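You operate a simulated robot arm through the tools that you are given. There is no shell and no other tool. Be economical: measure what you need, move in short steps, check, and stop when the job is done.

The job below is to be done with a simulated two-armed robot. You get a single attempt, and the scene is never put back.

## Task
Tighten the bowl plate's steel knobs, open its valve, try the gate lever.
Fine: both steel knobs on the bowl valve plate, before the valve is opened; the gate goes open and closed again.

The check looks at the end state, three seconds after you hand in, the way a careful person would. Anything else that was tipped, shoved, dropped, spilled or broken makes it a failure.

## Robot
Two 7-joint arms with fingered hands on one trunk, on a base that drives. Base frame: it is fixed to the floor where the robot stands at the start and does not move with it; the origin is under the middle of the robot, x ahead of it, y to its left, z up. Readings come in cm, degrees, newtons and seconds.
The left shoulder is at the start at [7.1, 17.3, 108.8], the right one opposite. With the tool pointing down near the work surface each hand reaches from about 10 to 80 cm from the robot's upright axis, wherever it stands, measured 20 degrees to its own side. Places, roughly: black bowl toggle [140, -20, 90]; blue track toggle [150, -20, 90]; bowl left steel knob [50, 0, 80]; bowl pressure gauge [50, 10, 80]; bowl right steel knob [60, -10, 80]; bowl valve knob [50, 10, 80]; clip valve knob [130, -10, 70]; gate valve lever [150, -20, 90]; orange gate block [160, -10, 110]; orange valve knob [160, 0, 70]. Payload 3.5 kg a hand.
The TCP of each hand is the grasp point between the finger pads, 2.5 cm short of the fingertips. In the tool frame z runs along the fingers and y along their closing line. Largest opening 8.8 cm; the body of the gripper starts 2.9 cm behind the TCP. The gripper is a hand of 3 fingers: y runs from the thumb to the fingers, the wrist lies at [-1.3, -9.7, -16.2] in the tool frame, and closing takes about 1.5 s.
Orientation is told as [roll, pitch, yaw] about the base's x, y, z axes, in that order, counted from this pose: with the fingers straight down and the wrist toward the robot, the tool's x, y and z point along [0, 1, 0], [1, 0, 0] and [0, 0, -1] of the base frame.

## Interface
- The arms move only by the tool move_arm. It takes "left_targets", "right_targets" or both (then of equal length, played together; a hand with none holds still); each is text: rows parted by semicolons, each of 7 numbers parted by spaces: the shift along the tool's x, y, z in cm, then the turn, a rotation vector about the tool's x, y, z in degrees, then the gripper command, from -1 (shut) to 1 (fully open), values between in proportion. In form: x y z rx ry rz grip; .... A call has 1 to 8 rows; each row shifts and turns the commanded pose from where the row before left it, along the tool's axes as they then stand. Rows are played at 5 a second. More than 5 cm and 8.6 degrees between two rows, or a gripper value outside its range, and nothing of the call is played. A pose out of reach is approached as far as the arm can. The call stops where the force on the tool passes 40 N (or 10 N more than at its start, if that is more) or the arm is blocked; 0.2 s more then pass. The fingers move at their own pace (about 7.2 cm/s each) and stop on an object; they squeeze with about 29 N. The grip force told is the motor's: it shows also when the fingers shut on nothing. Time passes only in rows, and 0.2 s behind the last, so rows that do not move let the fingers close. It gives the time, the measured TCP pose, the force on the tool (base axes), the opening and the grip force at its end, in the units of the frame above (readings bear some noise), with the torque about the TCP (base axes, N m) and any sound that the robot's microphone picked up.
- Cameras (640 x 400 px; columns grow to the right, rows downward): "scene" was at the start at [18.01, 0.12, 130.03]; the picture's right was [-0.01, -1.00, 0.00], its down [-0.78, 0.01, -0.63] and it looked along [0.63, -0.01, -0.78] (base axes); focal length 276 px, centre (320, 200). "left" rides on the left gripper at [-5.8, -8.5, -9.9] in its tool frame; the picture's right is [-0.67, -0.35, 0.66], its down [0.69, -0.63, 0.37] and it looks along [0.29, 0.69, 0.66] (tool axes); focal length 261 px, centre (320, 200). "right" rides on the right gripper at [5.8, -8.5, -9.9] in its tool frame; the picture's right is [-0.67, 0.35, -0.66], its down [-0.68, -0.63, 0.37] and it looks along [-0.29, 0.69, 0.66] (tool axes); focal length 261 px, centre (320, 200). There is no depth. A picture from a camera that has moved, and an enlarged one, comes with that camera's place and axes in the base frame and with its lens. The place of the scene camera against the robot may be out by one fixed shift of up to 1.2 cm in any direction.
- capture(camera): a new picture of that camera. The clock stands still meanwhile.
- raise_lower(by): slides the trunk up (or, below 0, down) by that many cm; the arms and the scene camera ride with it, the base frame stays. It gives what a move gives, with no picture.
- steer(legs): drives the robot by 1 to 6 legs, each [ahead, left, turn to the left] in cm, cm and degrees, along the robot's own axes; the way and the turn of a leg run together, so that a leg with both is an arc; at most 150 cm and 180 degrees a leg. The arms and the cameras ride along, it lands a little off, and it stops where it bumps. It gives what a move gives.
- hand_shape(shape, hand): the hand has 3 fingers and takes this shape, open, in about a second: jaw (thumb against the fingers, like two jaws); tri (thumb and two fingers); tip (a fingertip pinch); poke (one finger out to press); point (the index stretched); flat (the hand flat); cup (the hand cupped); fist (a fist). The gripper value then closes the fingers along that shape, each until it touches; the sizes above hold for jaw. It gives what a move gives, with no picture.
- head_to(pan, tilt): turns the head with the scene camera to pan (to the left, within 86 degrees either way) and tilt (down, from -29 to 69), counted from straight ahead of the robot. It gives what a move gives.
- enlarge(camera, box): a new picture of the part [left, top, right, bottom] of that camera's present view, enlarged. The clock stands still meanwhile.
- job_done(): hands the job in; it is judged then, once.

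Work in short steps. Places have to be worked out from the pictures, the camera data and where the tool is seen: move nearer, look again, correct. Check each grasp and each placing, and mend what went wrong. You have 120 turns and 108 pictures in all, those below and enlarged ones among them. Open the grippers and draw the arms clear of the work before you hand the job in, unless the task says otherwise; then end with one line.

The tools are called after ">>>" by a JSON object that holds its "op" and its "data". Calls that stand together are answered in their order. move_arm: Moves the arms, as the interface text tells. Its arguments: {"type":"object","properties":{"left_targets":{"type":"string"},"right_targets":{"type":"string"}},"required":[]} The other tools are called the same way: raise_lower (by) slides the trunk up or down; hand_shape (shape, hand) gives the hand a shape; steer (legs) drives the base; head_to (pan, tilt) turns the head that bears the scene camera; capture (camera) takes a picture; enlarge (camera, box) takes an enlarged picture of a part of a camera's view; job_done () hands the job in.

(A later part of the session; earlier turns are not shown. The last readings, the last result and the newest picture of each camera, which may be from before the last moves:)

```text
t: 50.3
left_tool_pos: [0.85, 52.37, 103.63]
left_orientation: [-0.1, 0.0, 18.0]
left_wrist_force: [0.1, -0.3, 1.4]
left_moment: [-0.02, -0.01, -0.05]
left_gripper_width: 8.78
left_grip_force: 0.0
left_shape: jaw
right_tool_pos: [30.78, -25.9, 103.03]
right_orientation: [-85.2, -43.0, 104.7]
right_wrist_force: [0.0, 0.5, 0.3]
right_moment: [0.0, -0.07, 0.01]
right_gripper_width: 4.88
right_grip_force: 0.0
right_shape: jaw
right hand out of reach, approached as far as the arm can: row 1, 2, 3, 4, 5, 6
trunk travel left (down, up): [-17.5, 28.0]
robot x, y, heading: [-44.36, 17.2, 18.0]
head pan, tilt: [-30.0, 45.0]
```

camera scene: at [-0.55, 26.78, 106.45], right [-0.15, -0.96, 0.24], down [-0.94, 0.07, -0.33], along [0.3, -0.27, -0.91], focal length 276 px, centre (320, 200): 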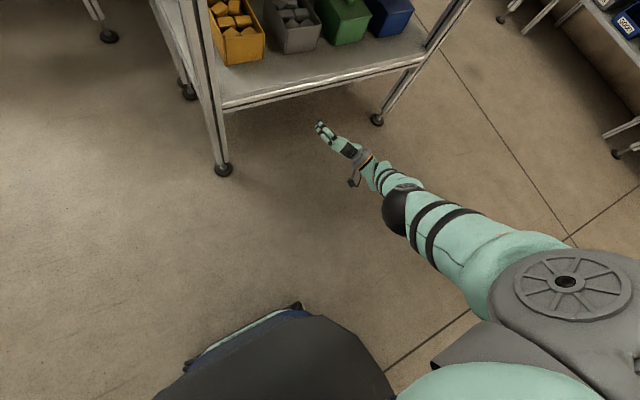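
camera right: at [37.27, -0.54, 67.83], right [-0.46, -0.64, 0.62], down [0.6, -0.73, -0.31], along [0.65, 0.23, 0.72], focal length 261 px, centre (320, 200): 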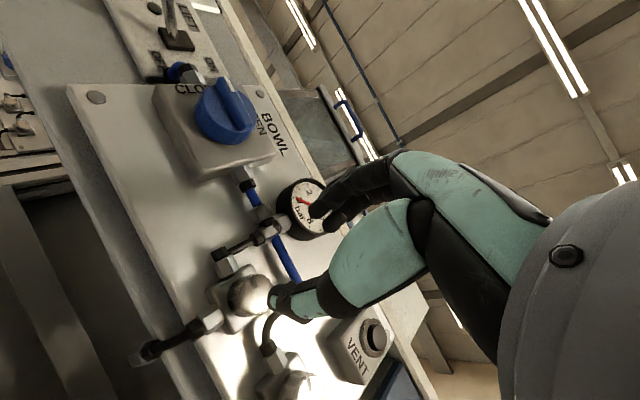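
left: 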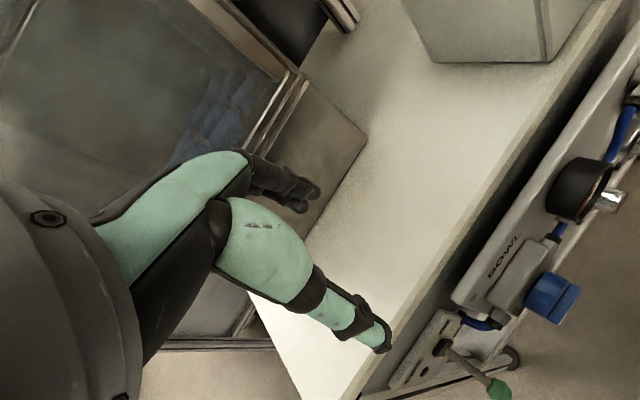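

The arm seems locked straight, so I'll return it to its natural fingers-down orientation to unlock the elbow.

>>> {"op": "move_arm", "data": {"right_targets": "0 0 0 7.04 3.06 3.06 0.1; 0 0 0 7.04 3.06 3.06 0.1; 0 0 0 7.04 3.06 3.06 0.1; 0 0 0 7.04 3.06 3.06 0.1; 0 0 0 7.04 3.06 3.06 0.1; 0 0 0 7.04 3.06 3.06 0.1; 0 0 0 7.04 3.06 3.06 0.1; 0 0 0 7.04 3.06 3.06 0.1"}}

>>> {"op": "move_arm", "data": {"right_targets": "0 0 0 7.04 3.06 3.06 0.1; 0 0 0 7.04 3.06 3.06 0.1; 0 0 0 7.04 3.06 3.06 0.1; 0 0 0 7.04 3.06 3.06 0.1; 4 0 0 0 0 0 0.1; 4 0 0 0 0 0 0.1; 4 0 0 0 0 0 0.1; 4 0 0 0 0 0 0.1"}}

```text
t: 52.1
left_tool_pos: [0.77, 52.33, 103.62]
left_orientation: [0.0, -0.1, 18.0]
left_wrist_force: [0.1, 0.8, 0.1]
left_moment: [0.03, -0.01, 0.03]
left_gripper_width: 8.77
left_grip_force: 0.0
left_shape: jaw
right_tool_pos: [35.37, -29.61, 102.23]
right_orientation: [-15.3, -22.9, 33.7]
right_wrist_force: [-0.3, 0.6, 0.6]
right_moment: [-0.01, -0.02, -0.01]
right_gripper_width: 4.91
right_grip_force: 0.0
right_shape: jaw
right hand out of reach, approached as far as the arm can: row 1, 2, 3, 4, 5
trunk travel left (down, up): [-17.5, 28.0]
robot x, y, heading: [-43.7, 16.46, 17.9]
head pan, tilt: [-30.0, 45.0]
```

```text
t: 53.9
left_tool_pos: [0.89, 52.4, 103.46]
left_orientation: [-0.1, 0.1, 17.9]
left_wrist_force: [-0.2, 0.5, -0.9]
left_moment: [0.0, -0.01, 0.0]
left_gripper_width: 8.79
left_grip_force: 0.0
left_shape: jaw
right_tool_pos: [36.42, -14.58, 99.6]
right_orientation: [0.0, 3.6, 17.9]
right_wrist_force: [-0.4, 0.3, -0.4]
right_moment: [0.0, -0.02, -0.03]
right_gripper_width: 4.87
right_grip_force: 0.0
right_shape: jaw
right hand out of reach, approached as far as the arm can: row 1, 2, 3, 4, 5, 6, 7, 8
trunk travel left (down, up): [-17.5, 28.0]
robot x, y, heading: [-44.0, 16.77, 17.8]
head pan, tilt: [-30.0, 45.0]
```

Nearly back to fingers-down. I'll keep pulling the hand in to left and back.

>>> {"op": "move_arm", "data": {"right_targets": "3.5 -2 0 0 0 0 0.1; 3.5 -2 0 0 0 0 0.1; 3.5 -2 0 0 0 0 0.1; 3.5 -2 0 0 0 0 0.1; 3.5 -2 0 0 0 0 0.1; 3.5 -2 0 0 0 0 0.1; 3.5 -2 0 0 0 0 0.1; 3.5 -2 0 0 0 0 0.1"}}

>>> {"op": "capture", "data": {"camera": "scene"}}

```text
t: 55.7
left_tool_pos: [0.72, 52.37, 103.55]
left_orientation: [0.1, 0.0, 18.0]
left_wrist_force: [-0.2, -0.5, 0.5]
left_moment: [0.03, 0.0, 0.02]
left_gripper_width: 8.79
left_grip_force: 0.1
left_shape: jaw
right_tool_pos: [37.98, -3.26, 102.51]
right_orientation: [0.1, 3.5, 17.9]
right_wrist_force: [-0.6, -0.1, -0.3]
right_moment: [-0.04, 0.01, 0.02]
right_gripper_width: 4.88
right_grip_force: 0.1
right_shape: jaw
right hand out of reach, approached as far as the arm can: row 1, 2, 3, 4, 5, 6, 7, 8
trunk travel left (down, up): [-17.5, 28.0]
robot x, y, heading: [-44.51, 16.91, 17.9]
head pan, tilt: [-30.0, 45.0]
```

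```text
84 pictures are left
camera scene: at [-27.26, 18.14, 129.5], right [-0.2, -0.97, 0.1], down [-0.82, 0.11, -0.57], along [0.54, -0.2, -0.82], focal length 276 px, centre (320, 200)
```

scene: 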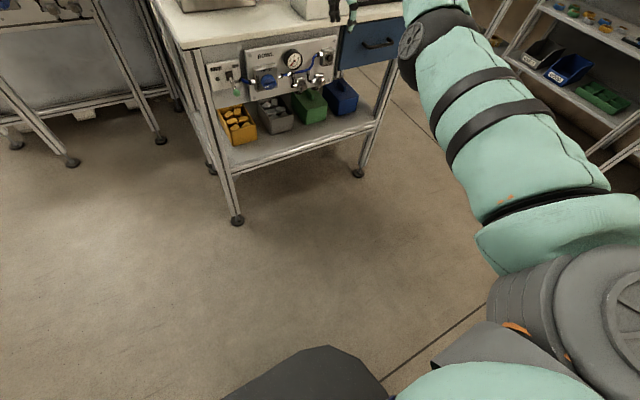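

The elbow hinge now bends in a vertical plane, so an upward pull should flex it. I'll lift the hand, then draw it back.

>>> {"op": "move_arm", "data": {"right_targets": "0 0 -4 0 0 0 0.1; 0 0 -4 0 0 0 0.1; 0 -2 -3 0 0 0 0.1; 0 -3 -2 0 0 0 0.1; 0 -4 0 0 0 0 0.1; 0 -4 0 0 0 0 0.1; 0 -4 0 0 0 0 0.1; 0 -4 0 0 0 0 0.1"}}

```text
t: 57.5
left_tool_pos: [0.87, 52.31, 103.6]
left_orientation: [0.1, -0.1, 18.0]
left_wrist_force: [0.1, -0.9, 0.1]
left_moment: [-0.02, -0.02, 0.02]
left_gripper_width: 8.76
left_grip_force: 0.1
left_shape: jaw
right_tool_pos: [34.65, -0.76, 115.21]
right_orientation: [1.5, 3.4, 18.9]
right_wrist_force: [0.5, -0.1, 0.0]
right_moment: [0.0, -0.04, -0.02]
right_gripper_width: 4.87
right_grip_force: 0.0
right_shape: jaw
right hand out of reach, approached as far as the arm can: row 1, 2, 3, 4, 5, 6, 7, 8
trunk travel left (down, up): [-17.5, 28.0]
robot x, y, heading: [-44.11, 16.74, 17.9]
head pan, tilt: [-30.0, 45.0]
```

The elbow has started to bend slightly. I'll keep pulling up and back.

>>> {"op": "move_arm", "data": {"right_targets": "0 -3 -3 0 0 0 0.1; 0 -3 -3 0 0 0 0.1; 0 -3 -3 0 0 0 0.1; 0 -3 -3 0 0 0 0.1; 0 -4 0 0 0 0 0.1; 0 -4 0 0 0 0 0.1; 0 -4 0 0 0 0 0.1; 0 -4 0 0 0 0 0.1"}}

>>> {"op": "head_to", "data": {"pan": -30, "tilt": 15}}

>>> {"op": "capture", "data": {"camera": "scene"}}

```text
t: 59.3
left_tool_pos: [0.78, 52.27, 103.68]
left_orientation: [0.0, -0.1, 18.0]
left_wrist_force: [-0.3, -1.0, 0.7]
left_moment: [0.03, 0.01, 0.01]
left_gripper_width: 8.76
left_grip_force: 0.1
left_shape: jaw
right_tool_pos: [19.87, -3.99, 137.4]
right_orientation: [0.1, 3.5, 17.9]
right_wrist_force: [0.1, 0.9, -0.5]
right_moment: [0.0, 0.01, -0.01]
right_gripper_width: 4.87
right_grip_force: 0.0
right_shape: jaw
right hand out of reach, approached as far as the arm can: row 1, 2, 3, 4, 5, 6, 7, 8
trunk travel left (down, up): [-17.5, 28.0]
robot x, y, heading: [-44.0, 16.76, 17.9]
head pan, tilt: [-30.0, 45.0]
```

```text
t: 60.2
left_tool_pos: [0.85, 52.24, 103.55]
left_orientation: [0.0, -0.1, 18.0]
left_wrist_force: [-0.6, 0.1, 0.0]
left_moment: [0.0, 0.0, -0.02]
left_gripper_width: 8.8
left_grip_force: 0.0
left_shape: jaw
right_tool_pos: [19.95, -4.09, 137.19]
right_orientation: [0.2, 3.7, 17.9]
right_wrist_force: [0.1, 0.2, 0.1]
right_moment: [-0.02, 0.0, 0.02]
right_gripper_width: 4.84
right_grip_force: 0.1
right_shape: jaw
trunk travel left (down, up): [-17.5, 28.0]
robot x, y, heading: [-43.89, 16.91, 18.2]
head pan, tilt: [-30.0, 15.0]
```

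```text
83 pictures are left
camera scene: at [-25.2, 18.16, 133.86], right [-0.2, -0.97, 0.1], down [-0.44, -0.01, -0.9], along [0.88, -0.22, -0.43], focal length 276 px, centre (320, 200)
```

scene: 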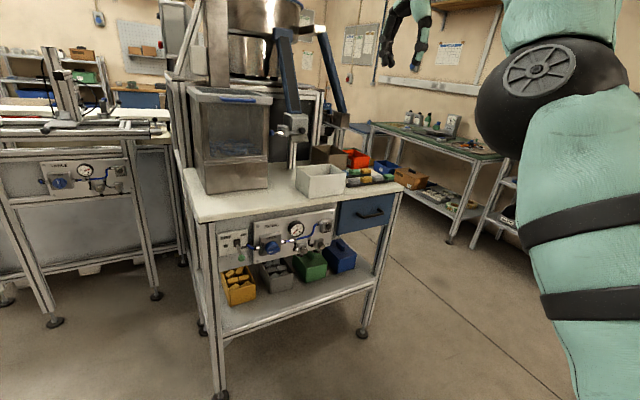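

Pulling up didn't bend it, so the elbow must flex the other way. I'll come downward and back instead.

>>> {"op": "move_arm", "data": {"right_targets": "0 0 4 0 0 0 0.1; 0 0 4 0 0 0 0.1; 0 0 4 0 0 0 0.1; 0 0 4 0 0 0 0.1; 0 0 4 0 0 0 0.1; 0 0 4 0 0 0 0.1; 0 0 4 0 0 0 0.1; 0 0 4 0 0 0 0.1"}}

```text
t: 62.0
left_tool_pos: [0.89, 52.22, 103.49]
left_orientation: [0.0, 0.2, 17.9]
left_wrist_force: [0.6, -0.1, 0.5]
left_moment: [0.03, 0.0, 0.02]
left_gripper_width: 8.77
left_grip_force: 0.2
left_shape: jaw
right_tool_pos: [32.9, -0.01, 119.43]
right_orientation: [1.6, 3.7, 18.9]
right_wrist_force: [0.6, 0.0, -0.2]
right_moment: [0.02, 0.02, 0.02]
right_gripper_width: 4.85
right_grip_force: 0.2
right_shape: jaw
right hand out of reach, approached as far as the arm can: row 1, 2, 3, 4, 5, 6, 7, 8
trunk travel left (down, up): [-17.5, 28.0]
robot x, y, heading: [-44.1, 16.48, 17.8]
head pan, tilt: [-30.0, 15.0]
```

The wrist limit looks to be what blocks the elbow here. I'll swing the hand into line with the forearm (fingers up by about 60°, yawed right) to free it.

>>> {"op": "move_arm", "data": {"right_targets": "0 0 0 0 0 8.3 0.1; 0 0 0 0 0 8.3 0.1; 0 0 0 0 0 8.3 0.1; 0 0 0 -8.5 0 0 0.1; 0 0 0 -8.5 0 0 0.1; 0 0 0 -8.5 0 0 0.1; 0 0 0 -8.5 0 0 0.1; 0 0 0 -8.5 0 0 0.1"}}

>>> {"op": "move_arm", "data": {"right_targets": "0 0 -2 -8.5 0 0 0.1; 0 0 -4 -4 0 0 0.1; 0 0 -4 0 0 0 0.1; 0 0 -4 0 0 0 0.1; 0 0 -4 0 0 0 0.1; 0 0 -4 0 0 0 0.1; 0 0 -4 0 0 0 0.1"}}

```text
t: 63.8
left_tool_pos: [0.8, 52.17, 103.47]
left_orientation: [0.0, 0.2, 18.0]
left_wrist_force: [-0.8, 0.0, 0.7]
left_moment: [0.01, 0.0, -0.02]
left_gripper_width: 8.77
left_grip_force: 0.0
left_shape: jaw
right_tool_pos: [43.52, 1.19, 124.84]
right_orientation: [2.2, -38.8, 17.6]
right_wrist_force: [0.7, -0.3, -0.2]
right_moment: [-0.02, 0.0, -0.03]
right_gripper_width: 4.85
right_grip_force: 0.0
right_shape: jaw
right hand out of reach, approached as far as the arm can: row 1, 2, 3, 4, 5, 6, 7, 8
trunk travel left (down, up): [-17.5, 28.0]
robot x, y, heading: [-44.25, 16.55, 17.9]
head pan, tilt: [-30.0, 15.0]
```

```text
t: 65.4
left_tool_pos: [0.67, 52.4, 103.56]
left_orientation: [0.1, 0.1, 18.0]
left_wrist_force: [0.4, -0.8, 0.9]
left_moment: [0.0, 0.02, 0.03]
left_gripper_width: 8.77
left_grip_force: 0.1
left_shape: jaw
right_tool_pos: [33.14, -6.76, 146.08]
right_orientation: [2.6, -51.4, 16.9]
right_wrist_force: [-0.6, -0.4, 1.1]
right_moment: [0.03, 0.0, -0.01]
right_gripper_width: 4.88
right_grip_force: 0.1
right_shape: jaw
right hand out of reach, approached as far as the arm can: row 1, 2, 3, 4, 5, 6, 7
trunk travel left (down, up): [-17.5, 28.0]
robot x, y, heading: [-44.0, 17.03, 17.8]
head pan, tilt: [-30.0, 15.0]
```

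The right arm's solver stays locked straight, but the left arm is still in its fresh pose. I'll take the left arm to the mirrored version of the pose that was reachable: first outward, then rotating.

>>> {"op": "move_arm", "data": {"left_targets": "4 0 0 0 0 0 0.1; 4 0 0 0 0 0 0.1; 4 0 0 0 0 0 0.1; 4 0 0 0 0 0 0.1; 4 0 0 0 0 0 0.1"}}

>>> {"op": "move_arm", "data": {"left_targets": "0 0 0 -7.04 3.06 3.06 0.1; 0 0 0 -7.04 3.06 3.06 0.1; 0 0 0 -7.04 3.06 3.06 0.1; 0 0 0 -7.04 3.06 3.06 0.1"}}

```text
t: 66.6
left_tool_pos: [-5.43, 71.6, 103.64]
left_orientation: [0.0, -0.1, 18.0]
left_wrist_force: [-0.3, 0.7, 0.3]
left_moment: [0.02, 0.03, 0.02]
left_gripper_width: 4.9
left_grip_force: 0.1
left_shape: jaw
right_tool_pos: [33.24, -6.72, 146.06]
right_orientation: [2.7, -51.2, 16.8]
right_wrist_force: [-0.4, -1.2, -0.6]
right_moment: [-0.01, 0.0, -0.01]
right_gripper_width: 4.87
right_grip_force: 0.1
right_shape: jaw
trunk travel left (down, up): [-17.5, 28.0]
robot x, y, heading: [-43.95, 16.93, 17.8]
head pan, tilt: [-30.0, 15.0]
```

```text
t: 67.6
left_tool_pos: [-5.43, 71.17, 103.49]
left_orientation: [16.3, -26.3, 1.5]
left_wrist_force: [-0.2, 1.1, 0.0]
left_moment: [-0.03, -0.05, 0.03]
left_gripper_width: 4.87
left_grip_force: 0.0
left_shape: jaw
right_tool_pos: [33.21, -6.82, 145.89]
right_orientation: [2.7, -51.3, 16.9]
right_wrist_force: [-0.3, -0.1, 1.0]
right_moment: [-0.01, -0.01, -0.02]
right_gripper_width: 4.86
right_grip_force: 0.0
right_shape: jaw
trunk travel left (down, up): [-17.5, 28.0]
robot x, y, heading: [-44.06, 16.71, 18.0]
head pan, tilt: [-30.0, 15.0]
```

Clean so far. I'll continue the rotation in small batches, watching for any reach warning.

>>> {"op": "move_arm", "data": {"left_targets": "0 0 0 -7.04 3.06 3.06 0.1; 0 0 0 -7.04 3.06 3.06 0.1; 0 0 0 -7.04 3.06 3.06 0.1; 0 0 0 -7.04 3.06 3.06 0.1"}}

>>> {"op": "move_arm", "data": {"left_targets": "0 0 0 -7.04 3.06 3.06 0.1; 0 0 0 -7.04 3.06 3.06 0.1"}}

```text
t: 68.6
left_tool_pos: [-5.24, 71.24, 103.44]
left_orientation: [47.1, -44.2, -29.2]
left_wrist_force: [0.6, 0.0, 0.2]
left_moment: [0.02, 0.02, -0.01]
left_gripper_width: 4.86
left_grip_force: 0.0
left_shape: jaw
right_tool_pos: [33.36, -6.66, 146.03]
right_orientation: [2.7, -51.3, 16.9]
right_wrist_force: [-1.0, 0.2, 0.1]
right_moment: [0.01, 0.01, 0.04]
right_gripper_width: 4.86
right_grip_force: 0.0
right_shape: jaw
trunk travel left (down, up): [-17.5, 28.0]
robot x, y, heading: [-43.88, 16.88, 18.0]
head pan, tilt: [-30.0, 15.0]
```

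```text
t: 69.2
left_tool_pos: [-5.24, 71.4, 103.49]
left_orientation: [69.0, -46.5, -51.0]
left_wrist_force: [-0.2, -0.2, 0.4]
left_moment: [0.03, 0.02, 0.01]
left_gripper_width: 4.86
left_grip_force: 0.1
left_shape: jaw
right_tool_pos: [33.3, -6.73, 146.04]
right_orientation: [2.7, -51.4, 16.9]
right_wrist_force: [0.2, 0.4, 1.3]
right_moment: [-0.02, -0.01, -0.01]
right_gripper_width: 4.86
right_grip_force: 0.1
right_shape: jaw
trunk travel left (down, up): [-17.5, 28.0]
robot x, y, heading: [-44.29, 16.57, 18.1]
head pan, tilt: [-30.0, 15.0]
```

>>> {"op": "move_arm", "data": {"left_targets": "0 0 0 -7.04 3.06 3.06 0.1; 0 0 0 -7.04 3.06 3.06 0.1"}}

>>> {"op": "move_arm", "data": {"left_targets": "-2.9 -2.7 0 0 0 0 0.1; -2.9 -2.7 0 0 0 0 0.1; -2.9 -2.7 0 0 0 0 0.1; -2.9 -2.7 0 0 0 0 0.1"}}

```text
t: 69.8
left_tool_pos: [-5.26, 71.33, 103.51]
left_orientation: [90.1, -42.9, -72.1]
left_wrist_force: [0.1, 0.6, 0.1]
left_moment: [0.0, 0.0, 0.01]
left_gripper_width: 4.86
left_grip_force: 0.2
left_shape: jaw
right_tool_pos: [33.45, -6.68, 145.93]
right_orientation: [2.7, -51.3, 16.9]
right_wrist_force: [-0.4, 0.0, 0.6]
right_moment: [0.03, -0.02, -0.03]
right_gripper_width: 4.88
right_grip_force: 0.0
right_shape: jaw
trunk travel left (down, up): [-17.5, 28.0]
robot x, y, heading: [-44.09, 16.93, 18.2]
head pan, tilt: [-30.0, 15.0]
```

```text
t: 70.8
left_tool_pos: [-5.28, 71.31, 87.65]
left_orientation: [89.9, -42.9, -72.0]
left_wrist_force: [-0.2, -0.6, 0.2]
left_moment: [-0.01, -0.04, 0.02]
left_gripper_width: 4.9
left_grip_force: 0.1
left_shape: jaw
right_tool_pos: [33.36, -6.6, 145.91]
right_orientation: [2.8, -51.2, 16.8]
right_wrist_force: [0.3, 0.4, 0.6]
right_moment: [0.01, -0.01, -0.03]
right_gripper_width: 4.83
right_grip_force: 0.1
right_shape: jaw
trunk travel left (down, up): [-17.5, 28.0]
robot x, y, heading: [-43.68, 16.81, 18.1]
head pan, tilt: [-30.0, 15.0]
```

Clean. Down another 11 cm to knob height, then a careful roll test.

>>> {"op": "move_arm", "data": {"left_targets": "-2.65 -2.5 0 0 0 0 0.1; -2.65 -2.5 0 0 0 0 0.1; -2.65 -2.5 0 0 0 0 0.1"}}

>>> {"op": "move_arm", "data": {"left_targets": "0 0 0 0 0 -8.5 0.1; 0 0 0 0 0 -8.5 0.1; 0 0 0 0 0 -8.5 0.1"}}

```text
t: 71.6
left_tool_pos: [-5.3, 71.4, 76.67]
left_orientation: [90.0, -42.9, -72.0]
left_wrist_force: [0.1, 0.3, -1.3]
left_moment: [0.01, -0.02, -0.01]
left_gripper_width: 4.87
left_grip_force: 0.1
left_shape: jaw
right_tool_pos: [33.35, -6.66, 145.95]
right_orientation: [2.8, -51.2, 16.9]
right_wrist_force: [-0.3, 0.4, 0.4]
right_moment: [-0.01, -0.04, -0.01]
right_gripper_width: 4.88
right_grip_force: 0.1
right_shape: jaw
trunk travel left (down, up): [-17.5, 28.0]
robot x, y, heading: [-44.06, 16.61, 17.9]
head pan, tilt: [-30.0, 15.0]
```

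```text
t: 72.4
left_tool_pos: [-5.38, 71.21, 76.81]
left_orientation: [89.9, -48.6, -71.9]
left_wrist_force: [-0.4, 0.3, 0.1]
left_moment: [-0.04, -0.03, -0.02]
left_gripper_width: 4.87
left_grip_force: 0.0
left_shape: jaw
left hand out of reach, approached as far as the arm can: row 1, 2, 3
right_tool_pos: [33.31, -6.78, 145.91]
right_orientation: [2.7, -51.3, 16.9]
right_wrist_force: [-0.9, 0.0, 0.8]
right_moment: [0.02, 0.0, -0.03]
right_gripper_width: 4.86
right_grip_force: 0.1
right_shape: jaw
trunk travel left (down, up): [-17.5, 28.0]
robot x, y, heading: [-43.99, 16.68, 18.1]
head pan, tilt: [-30.0, 15.0]
```

The limit that way is about 49°. I'll test the clockwise side.

>>> {"op": "move_arm", "data": {"left_targets": "0 0 0 0 0 8 0.1; 0 0 0 0 0 8 0.1; 0 0 0 0 0 8 0.1; 0 0 0 0 0 8 0.1"}}

>>> {"op": "move_arm", "data": {"left_targets": "0 0 0 0 0 8 0.1; 0 0 0 0 0 8 0.1; 0 0 0 0 0 8 0.1; 0 0 0 0 0 8 0.1"}}

```text
t: 73.4
left_tool_pos: [-5.33, 71.22, 76.76]
left_orientation: [89.9, -16.6, -72.1]
left_wrist_force: [0.6, 0.6, 0.7]
left_moment: [0.03, 0.01, 0.0]
left_gripper_width: 4.87
left_grip_force: 0.1
left_shape: jaw
right_tool_pos: [33.27, -6.71, 146.01]
right_orientation: [2.6, -51.2, 16.9]
right_wrist_force: [0.7, -0.4, -0.4]
right_moment: [-0.01, 0.0, -0.01]
right_gripper_width: 4.86
right_grip_force: 0.0
right_shape: jaw
trunk travel left (down, up): [-17.5, 28.0]
robot x, y, heading: [-43.89, 16.78, 17.8]
head pan, tilt: [-30.0, 15.0]
```

```text
t: 74.4
left_tool_pos: [-5.32, 71.27, 76.73]
left_orientation: [90.1, 15.5, -72.0]
left_wrist_force: [0.6, 1.0, 0.5]
left_moment: [0.02, 0.02, -0.03]
left_gripper_width: 4.87
left_grip_force: 0.1
left_shape: jaw
right_tool_pos: [33.26, -6.78, 146.04]
right_orientation: [2.8, -51.4, 16.9]
right_wrist_force: [0.1, 0.4, 0.0]
right_moment: [-0.02, -0.01, 0.03]
right_gripper_width: 4.84
right_grip_force: 0.1
right_shape: jaw
trunk travel left (down, up): [-17.5, 28.0]
robot x, y, heading: [-43.84, 16.68, 18.1]
head pan, tilt: [-30.0, 15.0]
```

Excellent, it is fully clean. I'll test further clockwise.

>>> {"op": "move_arm", "data": {"left_targets": "0 0 0 0 0 8 0.1; 0 0 0 0 0 8 0.1; 0 0 0 0 0 8 0.1; 0 0 0 0 0 8 0.1; 0 0 0 0 0 8 0.1; 0 0 0 0 0 8 0.1"}}

```text
t: 75.8
left_tool_pos: [-5.1, 71.02, 76.86]
left_orientation: [90.9, 59.1, -71.5]
left_wrist_force: [-0.6, -0.8, 0.6]
left_moment: [0.01, -0.01, -0.02]
left_gripper_width: 4.87
left_grip_force: 0.1
left_shape: jaw
left hand out of reach, approached as far as the arm can: row 6
right_tool_pos: [33.45, -6.69, 145.9]
right_orientation: [2.7, -51.2, 16.9]
right_wrist_force: [0.3, -0.4, -0.7]
right_moment: [-0.01, 0.02, 0.01]
right_gripper_width: 4.88
right_grip_force: 0.1
right_shape: jaw
trunk travel left (down, up): [-17.5, 28.0]
robot x, y, heading: [-43.91, 16.91, 17.9]
head pan, tilt: [-30.0, 15.0]
```

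The left hand has about 105° of clean roll. I'll roll it back to the start side, and lift the right arm up and inward so it's clear of the shelves when I drive.

>>> {"op": "move_arm", "data": {"left_targets": "0 0 0 0 0 -8.5 0.1; 0 0 0 0 0 -8.5 0.1; 0 0 0 0 0 -8.5 0.1; 0 0 0 0 0 -8.5 0.1; 0 0 0 0 0 -8.5 0.1; 0 0 0 0 0 -8.5 0.1; 0 0 0 0 0 -8.5 0.1; 0 0 0 0 0 -8.5 0.1", "right_targets": "3 2.3 -1.9 0 0 0 0.1; 3 2.3 -1.9 0 0 0 0.1; 3 2.3 -1.9 0 0 0 0.1; 3 2.3 -1.9 0 0 0 0.1; 3 2.3 -1.9 0 0 0 0.1; 3 2.3 -1.9 0 0 0 0.1; 3 2.3 -1.9 0 0 0 0.1; 0 0 0 0 0 0 0.1"}}

>>> {"op": "move_arm", "data": {"left_targets": "0 0 0 0 0 -8.5 0.1; 0 0 0 0 0 -8.5 0.1; 0 0 0 0 0 -8.5 0.1; 0 0 0 0 0 -8.5 0.1"}}

>>> {"op": "head_to", "data": {"pan": -45, "tilt": 15}}

>>> {"op": "capture", "data": {"camera": "scene"}}

```text
t: 77.6
left_tool_pos: [-4.92, 70.88, 77.0]
left_orientation: [90.6, -9.0, -72.5]
left_wrist_force: [0.7, 0.1, -0.1]
left_moment: [0.02, -0.02, -0.04]
left_gripper_width: 4.86
left_grip_force: 0.0
left_shape: jaw
right_tool_pos: [33.01, -6.02, 146.59]
right_orientation: [2.7, -51.4, 16.8]
right_wrist_force: [-0.1, 0.1, 0.8]
right_moment: [-0.01, 0.05, 0.0]
right_gripper_width: 4.86
right_grip_force: 0.2
right_shape: jaw
right hand out of reach, approached as far as the arm can: row 1, 2, 3, 4, 5, 6, 7
trunk travel left (down, up): [-17.5, 28.0]
robot x, y, heading: [-44.03, 17.05, 17.8]
head pan, tilt: [-30.0, 15.0]
```

```text
t: 78.6
left_tool_pos: [-5.03, 71.03, 77.0]
left_orientation: [90.8, -43.0, -72.8]
left_wrist_force: [-0.2, 0.1, 0.0]
left_moment: [-0.02, 0.01, -0.02]
left_gripper_width: 4.84
left_grip_force: 0.1
left_shape: jaw
right_tool_pos: [33.07, -5.98, 146.69]
right_orientation: [2.7, -51.4, 16.9]
right_wrist_force: [0.1, 0.3, 0.2]
right_moment: [0.0, 0.0, 0.03]
right_gripper_width: 4.86
right_grip_force: 0.1
right_shape: jaw
trunk travel left (down, up): [-17.5, 28.0]
robot x, y, heading: [-44.11, 16.44, 17.9]
head pan, tilt: [-30.0, 15.0]
```

```text
t: 79.4
left_tool_pos: [-5.07, 70.84, 76.93]
left_orientation: [90.8, -42.9, -72.9]
left_wrist_force: [0.2, 0.6, 0.3]
left_moment: [0.02, -0.01, 0.0]
left_gripper_width: 4.85
left_grip_force: 0.0
left_shape: jaw
right_tool_pos: [33.05, -6.09, 146.64]
right_orientation: [2.7, -51.4, 16.7]
right_wrist_force: [0.1, 0.0, 0.6]
right_moment: [0.02, 0.02, -0.01]
right_gripper_width: 4.83
right_grip_force: 0.0
right_shape: jaw
trunk travel left (down, up): [-17.5, 28.0]
robot x, y, heading: [-43.9, 16.56, 17.9]
head pan, tilt: [-45.0, 15.0]
```

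```text
82 pictures are left
camera scene: at [-25.98, 15.88, 134.17], right [-0.44, -0.89, 0.14], down [-0.42, 0.06, -0.91], along [0.8, -0.46, -0.39], focal length 276 px, centre (320, 200)
```

scene: 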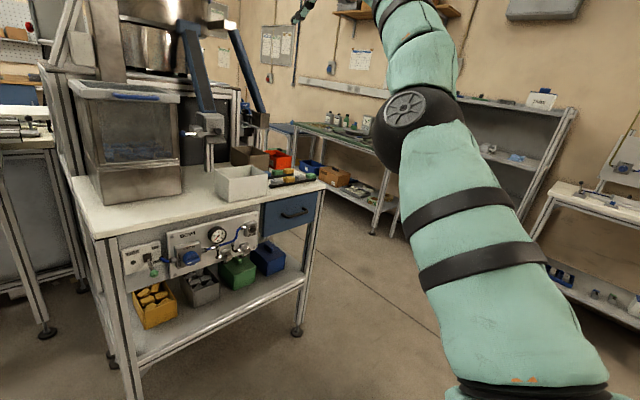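

There's ample free space on the right. I'll drive 84 cm right and 15 cm forward to bring the left hand in front of the left knob.

>>> {"op": "steer", "data": {"legs": [[0, -84, 0], [15, 0, 0]]}}

>>> {"op": "head_to", "data": {"pan": 30, "tilt": 35}}

>>> {"op": "capture", "data": {"camera": "scene"}}

>>> {"op": "capture", "data": {"camera": "left"}}

```text
t: 84.8
left_tool_pos: [35.07, -4.19, 76.96]
left_orientation: [90.7, -43.0, -72.7]
left_wrist_force: [-0.4, -0.2, -0.1]
left_moment: [0.01, 0.0, 0.01]
left_gripper_width: 4.83
left_grip_force: 0.1
left_shape: jaw
right_tool_pos: [73.4, -81.13, 146.76]
right_orientation: [2.6, -51.5, 17.0]
right_wrist_force: [0.0, 0.0, 0.9]
right_moment: [-0.02, 0.02, 0.02]
right_gripper_width: 4.87
right_grip_force: 0.0
right_shape: jaw
trunk travel left (down, up): [-17.5, 28.0]
robot x, y, heading: [-3.6, -58.3, 18.4]
head pan, tilt: [-45.0, 15.0]
```

```text
t: 86.3
left_tool_pos: [35.17, -4.18, 76.86]
left_orientation: [90.8, -42.8, -72.7]
left_wrist_force: [-0.6, -0.1, -0.1]
left_moment: [-0.02, -0.02, 0.02]
left_gripper_width: 4.84
left_grip_force: 0.0
left_shape: jaw
right_tool_pos: [73.33, -81.07, 146.85]
right_orientation: [2.7, -51.4, 17.1]
right_wrist_force: [0.1, 0.1, 0.1]
right_moment: [0.0, -0.02, 0.04]
right_gripper_width: 4.88
right_grip_force: 0.1
right_shape: jaw
trunk travel left (down, up): [-17.5, 28.0]
robot x, y, heading: [-3.35, -58.51, 18.1]
head pan, tilt: [30.0, 35.0]
```

```text
81 pictures are left
camera scene: at [11.28, -48.83, 130.83], right [0.73, -0.67, -0.1], down [-0.53, -0.48, -0.7], along [0.42, 0.57, -0.71], focal length 276 px, centre (320, 200)
```

scene: 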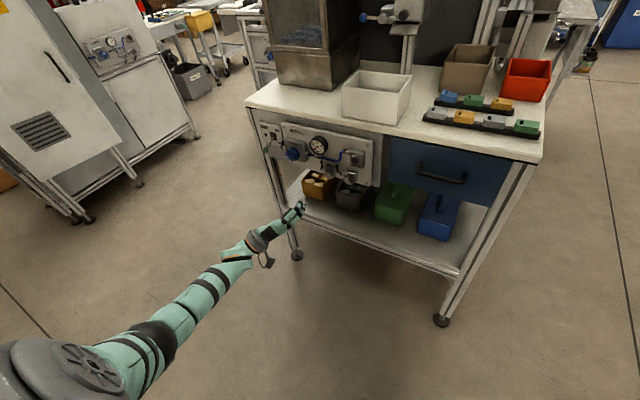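

```text
80 pictures are left
camera left: at [25.08, -4.97, 66.68], right [0.69, 0.01, -0.72], down [0.06, 0.99, 0.08], along [0.72, -0.1, 0.69], focal length 261 px, centre (320, 200)
```

left: 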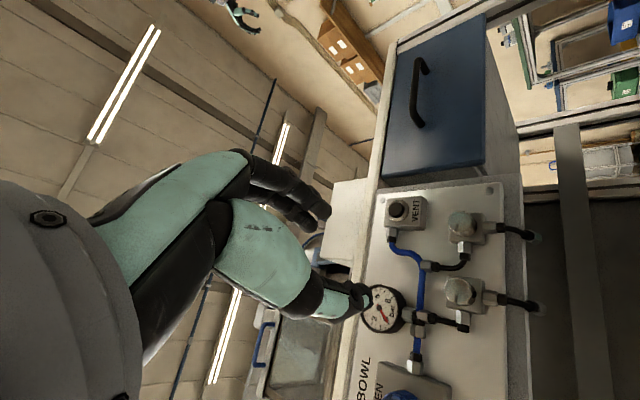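

The left-hand camera confirms the left knob at [54.2,1.9,75.5] and the right at [55.7,−4.9,75.2]. I'll drive forward 9 cm, keeping the hand lined up on the left knob's axis.

>>> {"op": "steer", "data": {"legs": [[9, 0, 0]]}}

>>> {"op": "capture", "data": {"camera": "left"}}

```text
t: 87.4
left_tool_pos: [43.75, -1.36, 76.93]
left_orientation: [90.8, -42.9, -72.8]
left_wrist_force: [0.1, -0.8, 0.7]
left_moment: [0.02, 0.01, 0.02]
left_gripper_width: 4.84
left_grip_force: 0.0
left_shape: jaw
right_tool_pos: [82.02, -78.28, 146.73]
right_orientation: [2.6, -51.4, 17.0]
right_wrist_force: [0.8, -0.4, 0.0]
right_moment: [0.01, -0.01, 0.02]
right_gripper_width: 4.87
right_grip_force: 0.1
right_shape: jaw
trunk travel left (down, up): [-17.5, 28.0]
robot x, y, heading: [4.79, -55.93, 18.1]
head pan, tilt: [30.0, 35.0]
```

```text
79 pictures are left
camera left: at [33.61, -2.15, 66.67], right [0.69, 0.01, -0.72], down [0.06, 0.99, 0.08], along [0.72, -0.1, 0.69], focal length 261 px, centre (320, 200)
```

left: 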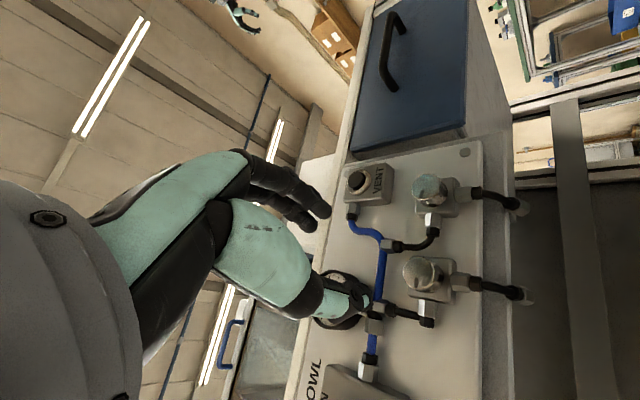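

Refined left knob face: ≈[53.5,1.6,75.4]. I'll centre on it and advance to just short of the cap.

>>> {"op": "move_arm", "data": {"left_targets": "-0.6 -0.4 0 0 0 0 0.1; -0.6 -0.4 2.5 0 0 0 0.1; 0 0 2.5 0 0 0 0.1"}}

>>> {"op": "capture", "data": {"camera": "left"}}

>>> {"op": "enlarge", "data": {"camera": "scene", "box": [240, 100, 420, 220]}}

```text
t: 88.2
left_tool_pos: [48.46, -0.0, 75.51]
left_orientation: [90.7, -42.9, -72.7]
left_wrist_force: [-0.1, -0.6, 0.3]
left_moment: [-0.03, -0.03, -0.01]
left_gripper_width: 4.81
left_grip_force: 0.0
left_shape: jaw
right_tool_pos: [82.12, -78.26, 146.75]
right_orientation: [2.8, -51.4, 17.0]
right_wrist_force: [0.1, 0.6, 0.1]
right_moment: [0.02, -0.02, 0.03]
right_gripper_width: 4.86
right_grip_force: 0.0
right_shape: jaw
trunk travel left (down, up): [-17.5, 28.0]
robot x, y, heading: [4.6, -55.82, 18.1]
head pan, tilt: [30.0, 35.0]
```

```text
78 pictures are left
camera left: at [38.47, -0.81, 65.24], right [0.69, 0.01, -0.72], down [0.06, 1.0, 0.08], along [0.72, -0.1, 0.69], focal length 261 px, centre (320, 200)
```

left: 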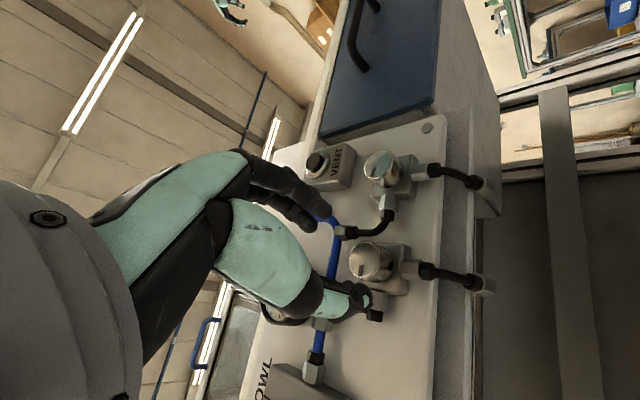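

```text
3.33 times, centred on (330, 160) of scene
camera zoom: at [19.87, -46.02, 130.82], right [0.74, -0.67, -0.1], down [-0.53, -0.48, -0.7], along [0.42, 0.57, -0.71], focal length 918 px, centre (287, 333)
```

zoom: 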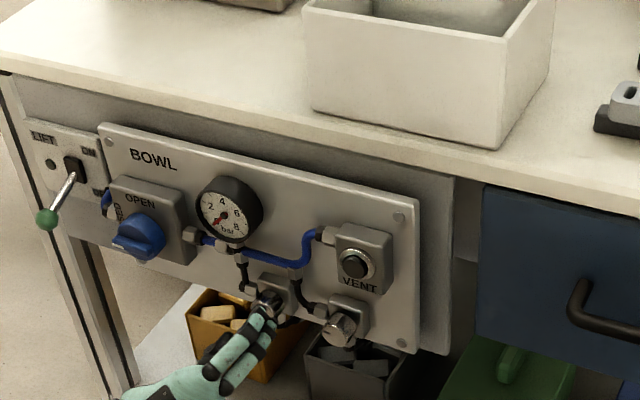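

The hand is in line with the knob axis, 5.5 cm from the cap face. I'll advance 4 cm so the pads straddle the cap, then close.

>>> {"op": "move_arm", "data": {"left_targets": "0 0 2 0 0 0 0.1; 0 0 2 0 0 0 0.1"}}

>>> {"op": "enlarge", "data": {"camera": "left", "box": [220, 140, 460, 340]}}

>>> {"op": "enlarge", "data": {"camera": "scene", "box": [270, 140, 370, 210]}}

```text
t: 88.8
left_tool_pos: [51.85, 1.15, 76.51]
left_orientation: [90.8, -43.0, -72.8]
left_wrist_force: [0.0, -0.4, 0.6]
left_moment: [0.0, -0.04, -0.04]
left_gripper_width: 4.86
left_grip_force: 0.0
left_shape: jaw
left hand out of reach, approached as far as the arm can: row 2
right_tool_pos: [82.02, -78.12, 146.63]
right_orientation: [2.8, -51.5, 17.0]
right_wrist_force: [0.4, 0.3, -0.4]
right_moment: [-0.01, -0.05, 0.01]
right_gripper_width: 4.86
right_grip_force: 0.2
right_shape: jaw
trunk travel left (down, up): [-17.5, 28.0]
robot x, y, heading: [4.61, -55.68, 18.3]
head pan, tilt: [30.0, 35.0]
```

```text
2.00 times, centred on (340, 240) of left
camera zoom: at [41.85, 0.42, 66.2], right [0.69, 0.01, -0.72], down [0.06, 0.99, 0.08], along [0.72, -0.1, 0.69], focal length 521 px, centre (280, 120)
```

zoom: 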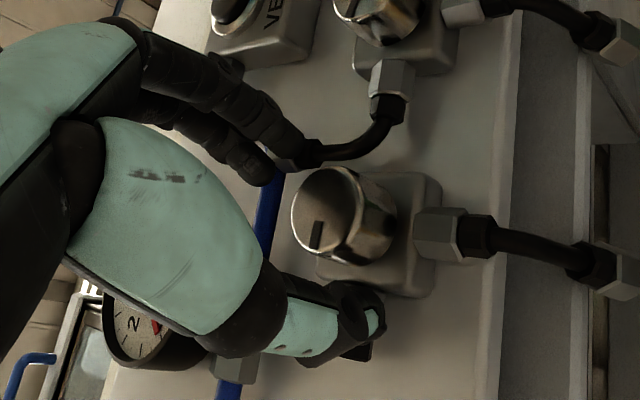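

```text
5.71 times, centred on (320, 175) of scene
camera zoom: at [19.82, -46.03, 130.83], right [0.74, -0.67, -0.1], down [-0.53, -0.48, -0.7], along [0.42, 0.57, -0.71], focal length 1575 px, centre (320, 343)
```

zoom: 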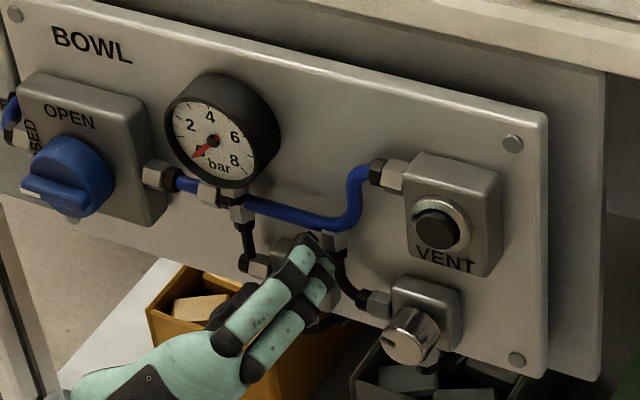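

The reach ran out again at 62 cm ahead. I'll retract the hand 10 cm and drive 10 cm closer, so there is room to work.

>>> {"op": "move_arm", "data": {"left_targets": "0 0 -4 0 0 0 0.1; 0 0 -4 0 0 0 0.1; -0.73 -0.68 -3 0 0 0 0.1"}}

>>> {"op": "steer", "data": {"legs": [[9, 0, 0]]}}

>>> {"op": "capture", "data": {"camera": "left"}}

```text
t: 89.6
left_tool_pos: [41.34, -2.25, 75.41]
left_orientation: [90.9, -42.8, -72.7]
left_wrist_force: [-0.7, -0.4, 0.4]
left_moment: [-0.02, -0.01, 0.03]
left_gripper_width: 4.85
left_grip_force: 0.0
left_shape: jaw
right_tool_pos: [82.04, -78.34, 146.65]
right_orientation: [2.6, -51.4, 17.1]
right_wrist_force: [0.3, 0.1, 0.1]
right_moment: [0.0, 0.0, -0.02]
right_gripper_width: 4.85
right_grip_force: 0.0
right_shape: jaw
trunk travel left (down, up): [-17.5, 28.0]
robot x, y, heading: [4.81, -55.72, 18.2]
head pan, tilt: [30.0, 35.0]
```

```text
t: 90.7
left_tool_pos: [49.94, 0.74, 75.36]
left_orientation: [90.7, -42.9, -72.6]
left_wrist_force: [0.1, 0.2, -0.4]
left_moment: [0.05, 0.02, -0.03]
left_gripper_width: 4.85
left_grip_force: 0.1
left_shape: jaw
right_tool_pos: [90.69, -75.26, 146.63]
right_orientation: [2.7, -51.4, 17.1]
right_wrist_force: [0.7, -0.3, 0.0]
right_moment: [-0.01, 0.01, 0.0]
right_gripper_width: 4.86
right_grip_force: 0.0
right_shape: jaw
trunk travel left (down, up): [-17.5, 28.0]
robot x, y, heading: [13.63, -53.24, 18.5]
head pan, tilt: [30.0, 35.0]
```

```text
74 pictures are left
camera left: at [39.94, -0.08, 65.11], right [0.69, 0.01, -0.72], down [0.06, 1.0, 0.08], along [0.72, -0.1, 0.69], focal length 261 px, centre (320, 200)
```

left: 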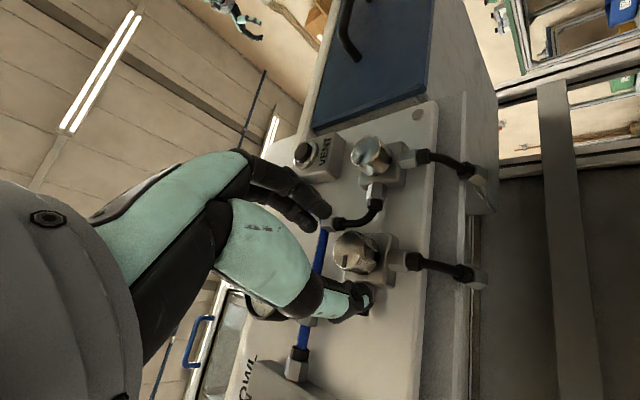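

The knob sits between the thumb and fingers, face about 3.6 cm from the TCP. I'll nudge 2.5 mm right, advance 2.3 cm and look.

>>> {"op": "move_arm", "data": {"left_targets": "-0.17 0.18 0.8 0 0 0 0.1; 0 0 1.5 0 0 0 0.1"}}

>>> {"op": "enlarge", "data": {"camera": "left", "box": [220, 140, 460, 340]}}

```text
t: 91.3
left_tool_pos: [52.28, 1.12, 75.21]
left_orientation: [90.7, -42.8, -72.5]
left_wrist_force: [-0.1, -0.5, 0.7]
left_moment: [0.01, -0.01, 0.01]
left_gripper_width: 4.84
left_grip_force: 0.0
left_shape: jaw
right_tool_pos: [90.84, -75.33, 146.75]
right_orientation: [2.7, -51.4, 17.2]
right_wrist_force: [-0.2, -0.1, -0.2]
right_moment: [-0.02, -0.01, -0.01]
right_gripper_width: 4.85
right_grip_force: 0.1
right_shape: jaw
trunk travel left (down, up): [-17.5, 28.0]
robot x, y, heading: [13.59, -53.07, 18.5]
head pan, tilt: [30.0, 35.0]
```

```text
2.00 times, centred on (340, 240) of left
camera zoom: at [42.24, 0.39, 65.08], right [0.69, 0.01, -0.72], down [0.06, 1.0, 0.08], along [0.72, -0.1, 0.69], focal length 521 px, centre (280, 120)
```

zoom: 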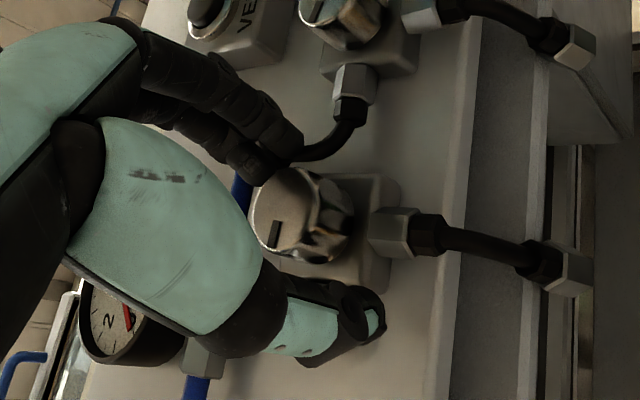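

The cap is nicely between thumb and fingers, and its index mark points about 10:30. I'll close on it.

>>> {"op": "move_arm", "data": {"left_targets": "0 0 0 0 0 0 -0.2; 0 0 0 0 0 0 -0.6; 0 0 0 0 0 0 -1; 0 0 0 0 0 0 -1; 0 0 0 0 0 0 -1; 0 0 0 0 0 0 -1"}}

>>> {"op": "enlarge", "data": {"camera": "left", "box": [220, 140, 460, 340]}}

```text
t: 92.7
left_tool_pos: [52.15, 1.3, 75.34]
left_orientation: [90.8, -42.9, -72.6]
left_wrist_force: [-3.7, 1.8, -1.1]
left_moment: [-0.04, 0.14, 0.26]
left_gripper_width: 2.36
left_grip_force: 28.9
left_shape: jaw
right_tool_pos: [90.6, -75.31, 146.68]
right_orientation: [2.7, -51.4, 17.1]
right_wrist_force: [0.4, 0.4, 0.8]
right_moment: [0.01, 0.01, -0.02]
right_gripper_width: 4.87
right_grip_force: 0.2
right_shape: jaw
trunk travel left (down, up): [-17.5, 28.0]
robot x, y, heading: [13.51, -52.95, 18.5]
head pan, tilt: [30.0, 35.0]
```

```text
2.00 times, centred on (340, 240) of left
camera zoom: at [42.15, 0.39, 65.11], right [0.69, 0.01, -0.72], down [0.06, 1.0, 0.08], along [0.72, -0.1, 0.69], focal length 521 px, centre (280, 120)
```

zoom: 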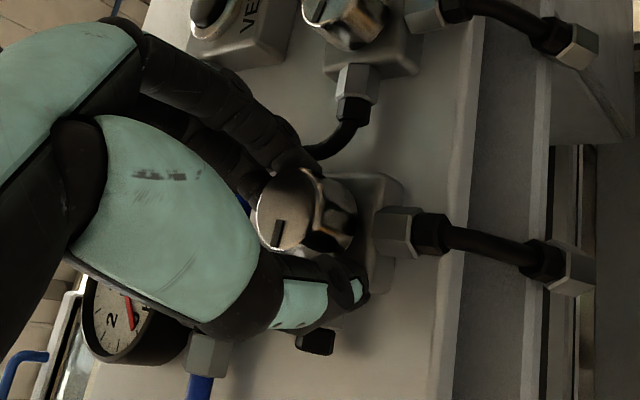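

The grip is firm at 2.36 cm with little side force. I'll turn clockwise about 32° and watch the torque.

>>> {"op": "move_arm", "data": {"left_targets": "0 0 0 0 0 8 -1; 0 0 0 0 0 8 -1; 0 0 0 0 0 8 -1; 0 0 0 0 0 8 -1"}}

>>> {"op": "enlarge", "data": {"camera": "left", "box": [220, 140, 460, 340]}}

```text
t: 93.7
left_tool_pos: [52.26, 1.1, 75.46]
left_orientation: [90.6, -10.9, -72.2]
left_wrist_force: [2.3, 3.0, 5.4]
left_moment: [0.01, -0.08, -0.03]
left_gripper_width: 2.02
left_grip_force: 29.5
left_shape: jaw
right_tool_pos: [90.57, -75.4, 146.69]
right_orientation: [2.8, -51.5, 17.0]
right_wrist_force: [0.4, -0.2, 0.6]
right_moment: [-0.02, 0.02, -0.01]
right_gripper_width: 4.88
right_grip_force: 0.2
right_shape: jaw
trunk travel left (down, up): [-17.5, 28.0]
robot x, y, heading: [13.56, -53.02, 18.3]
head pan, tilt: [30.0, 35.0]
```

```text
2.00 times, centred on (340, 240) of left
camera zoom: at [40.64, 5.07, 67.89], right [0.56, 0.41, -0.72], down [0.11, 0.82, 0.56], along [0.82, -0.4, 0.42], focal length 521 px, centre (280, 120)
```

zoom: 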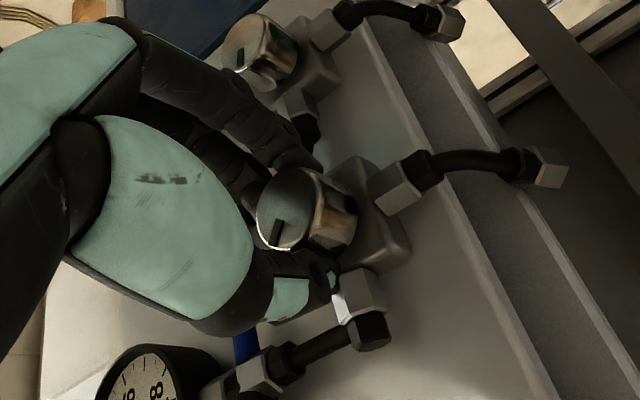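

The mark turned with the hand, with no resistance yet. I'll turn on.

>>> {"op": "move_arm", "data": {"left_targets": "0 0 0 0 0 8 -1; 0 0 0 0 0 8 -1; 0 0 0 0 0 8 -1; 0 0 0 0 0 8 -1; 0 0 0 0 0 6 -1"}}

>>> {"op": "enlarge", "data": {"camera": "left", "box": [220, 140, 460, 340]}}

```text
t: 94.9
left_tool_pos: [52.25, 1.01, 75.39]
left_orientation: [90.7, 27.2, -71.8]
left_wrist_force: [1.4, -4.1, 1.6]
left_moment: [-0.03, 0.05, -0.16]
left_gripper_width: 2.01
left_grip_force: 29.1
left_shape: jaw
right_tool_pos: [90.54, -75.46, 146.63]
right_orientation: [2.8, -51.6, 16.9]
right_wrist_force: [-0.8, 0.5, 0.2]
right_moment: [-0.01, 0.0, -0.01]
right_gripper_width: 4.89
right_grip_force: 0.1
right_shape: jaw
trunk travel left (down, up): [-17.5, 28.0]
robot x, y, heading: [13.03, -53.41, 18.2]
head pan, tilt: [30.0, 35.0]
```

```text
2.00 times, centred on (340, 240) of left
camera zoom: at [39.68, 7.8, 73.94], right [0.44, 0.79, -0.43], down [0.26, 0.34, 0.9], along [0.86, -0.51, -0.06], focal length 521 px, centre (280, 120)
```

zoom: 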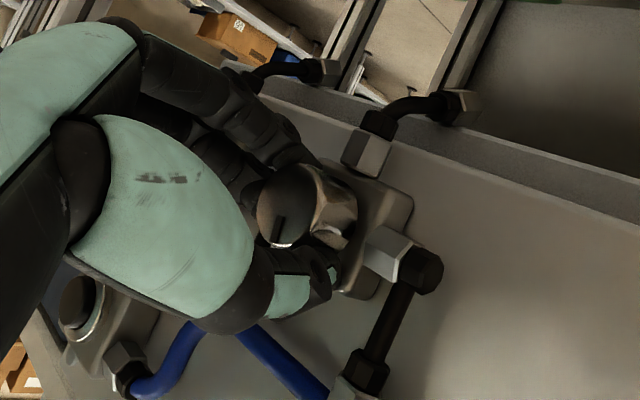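

Still turning freely, 70° so far. I'll use the remaining roll.

>>> {"op": "move_arm", "data": {"left_targets": "0 0 0 0 0 8 -1; 0 0 0 0 0 8 -1; 0 0 0 0 0 8 -1; 0 0 0 0 0 4 -1"}}

>>> {"op": "enlarge", "data": {"camera": "left", "box": [220, 140, 460, 340]}}

```text
t: 95.9
left_tool_pos: [52.22, 0.92, 75.61]
left_orientation: [91.2, 55.3, -71.2]
left_wrist_force: [1.2, -13.0, 4.9]
left_moment: [-0.22, 0.03, -0.28]
left_gripper_width: 2.05
left_grip_force: 28.4
left_shape: jaw
right_tool_pos: [90.65, -75.69, 146.57]
right_orientation: [3.1, -51.5, 17.0]
right_wrist_force: [0.9, 0.4, 0.1]
right_moment: [0.03, -0.02, -0.02]
right_gripper_width: 4.87
right_grip_force: 0.1
right_shape: jaw
trunk travel left (down, up): [-17.5, 28.0]
robot x, y, heading: [13.67, -53.22, 18.5]
head pan, tilt: [30.0, 35.0]
```

```text
2.00 times, centred on (340, 240) of left
camera zoom: at [39.84, 7.1, 78.99], right [0.39, 0.91, -0.09], down [0.4, -0.09, 0.91], along [0.83, -0.4, -0.4], focal length 521 px, centre (280, 120)
```

zoom: 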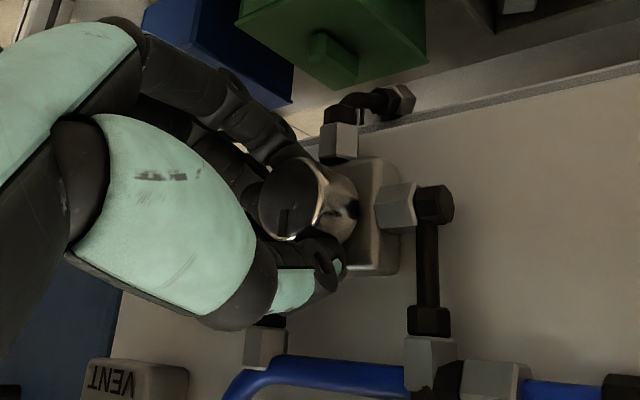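

About 98° turned, with resistance starting to show. I'll release, withdraw 3 cm, roll back and regrip to test for the stop.

>>> {"op": "move_arm", "data": {"left_targets": "0 0 0 0 0 0 0.1; 0 0 0 0 0 0 0.1; 0 0 0 0 0 0 0.1; 0 0 -3 0 0 0 0.1"}}

>>> {"op": "move_arm", "data": {"left_targets": "0 0 0 0 0 -8.4 0.1; 0 0 0 0 0 -8.4 0.1; 0 0 0 0 0 -8.4 0.1; 0 0 0 0 0 -8.4 0.1; 0 0 0 0 0 -8.4 0.1; 0 0 0 0 0 -8.4 0.1; 0 0 0 0 0 -8.4 0.1; 0 0 0 0 0 -8.4 0.1"}}

>>> {"op": "move_arm", "data": {"left_targets": "0 0 0 0 0 -8.4 0.1; 0 0 0 0 0 -8.4 0.1; 0 0 0 0 0 -8.4 0.1; 0 0 0 0 0 -6 0.1"}}

>>> {"op": "enlarge", "data": {"camera": "left", "box": [220, 140, 460, 340]}}

```text
t: 96.9
left_tool_pos: [49.33, 0.28, 75.42]
left_orientation: [91.0, 55.1, -71.1]
left_wrist_force: [-0.6, -0.2, 0.4]
left_moment: [0.02, 0.01, 0.02]
left_gripper_width: 4.79
left_grip_force: 0.1
left_shape: jaw
right_tool_pos: [90.56, -75.39, 146.69]
right_orientation: [2.8, -51.6, 17.1]
right_wrist_force: [-0.7, 0.3, 0.3]
right_moment: [0.01, 0.0, 0.03]
right_gripper_width: 4.86
right_grip_force: 0.0
right_shape: jaw
trunk travel left (down, up): [-17.5, 28.0]
robot x, y, heading: [13.59, -53.14, 18.3]
head pan, tilt: [30.0, 35.0]
```

```text
t: 98.7
left_tool_pos: [49.45, 0.28, 75.25]
left_orientation: [90.6, -12.1, -72.2]
left_wrist_force: [0.1, 0.6, 0.7]
left_moment: [-0.02, 0.0, 0.02]
left_gripper_width: 4.79
left_grip_force: 0.1
left_shape: jaw
right_tool_pos: [90.69, -75.33, 146.66]
right_orientation: [2.8, -51.4, 17.0]
right_wrist_force: [-0.2, 1.3, 0.4]
right_moment: [0.01, -0.01, 0.0]
right_gripper_width: 4.87
right_grip_force: 0.0
right_shape: jaw
trunk travel left (down, up): [-17.5, 28.0]
robot x, y, heading: [13.29, -53.41, 18.0]
head pan, tilt: [30.0, 35.0]
```

```text
t: 99.7
left_tool_pos: [49.4, 0.11, 75.37]
left_orientation: [90.8, -43.4, -72.5]
left_wrist_force: [-0.4, 0.2, -0.4]
left_moment: [0.03, 0.0, 0.02]
left_gripper_width: 4.8
left_grip_force: 0.1
left_shape: jaw
right_tool_pos: [90.64, -75.4, 146.67]
right_orientation: [2.9, -51.4, 17.1]
right_wrist_force: [-0.2, -0.6, 0.5]
right_moment: [-0.01, 0.0, -0.01]
right_gripper_width: 4.86
right_grip_force: 0.1
right_shape: jaw
trunk travel left (down, up): [-17.5, 28.0]
robot x, y, heading: [13.59, -53.06, 18.4]
head pan, tilt: [30.0, 35.0]
```

```text
2.00 times, centred on (340, 240) of left
camera zoom: at [39.37, -0.62, 65.11], right [0.69, 0.01, -0.72], down [0.06, 1.0, 0.07], along [0.72, -0.09, 0.69], focal length 521 px, centre (280, 120)
```

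zoom: 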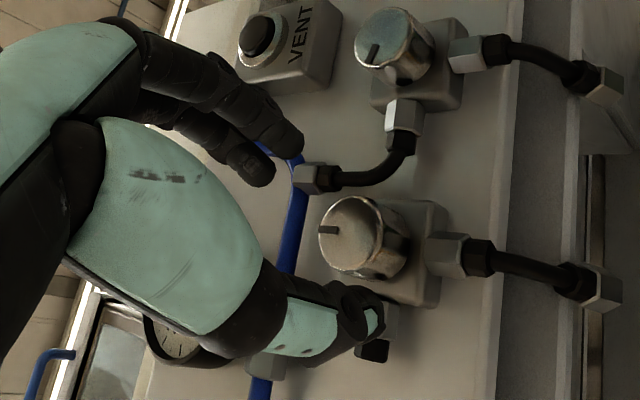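

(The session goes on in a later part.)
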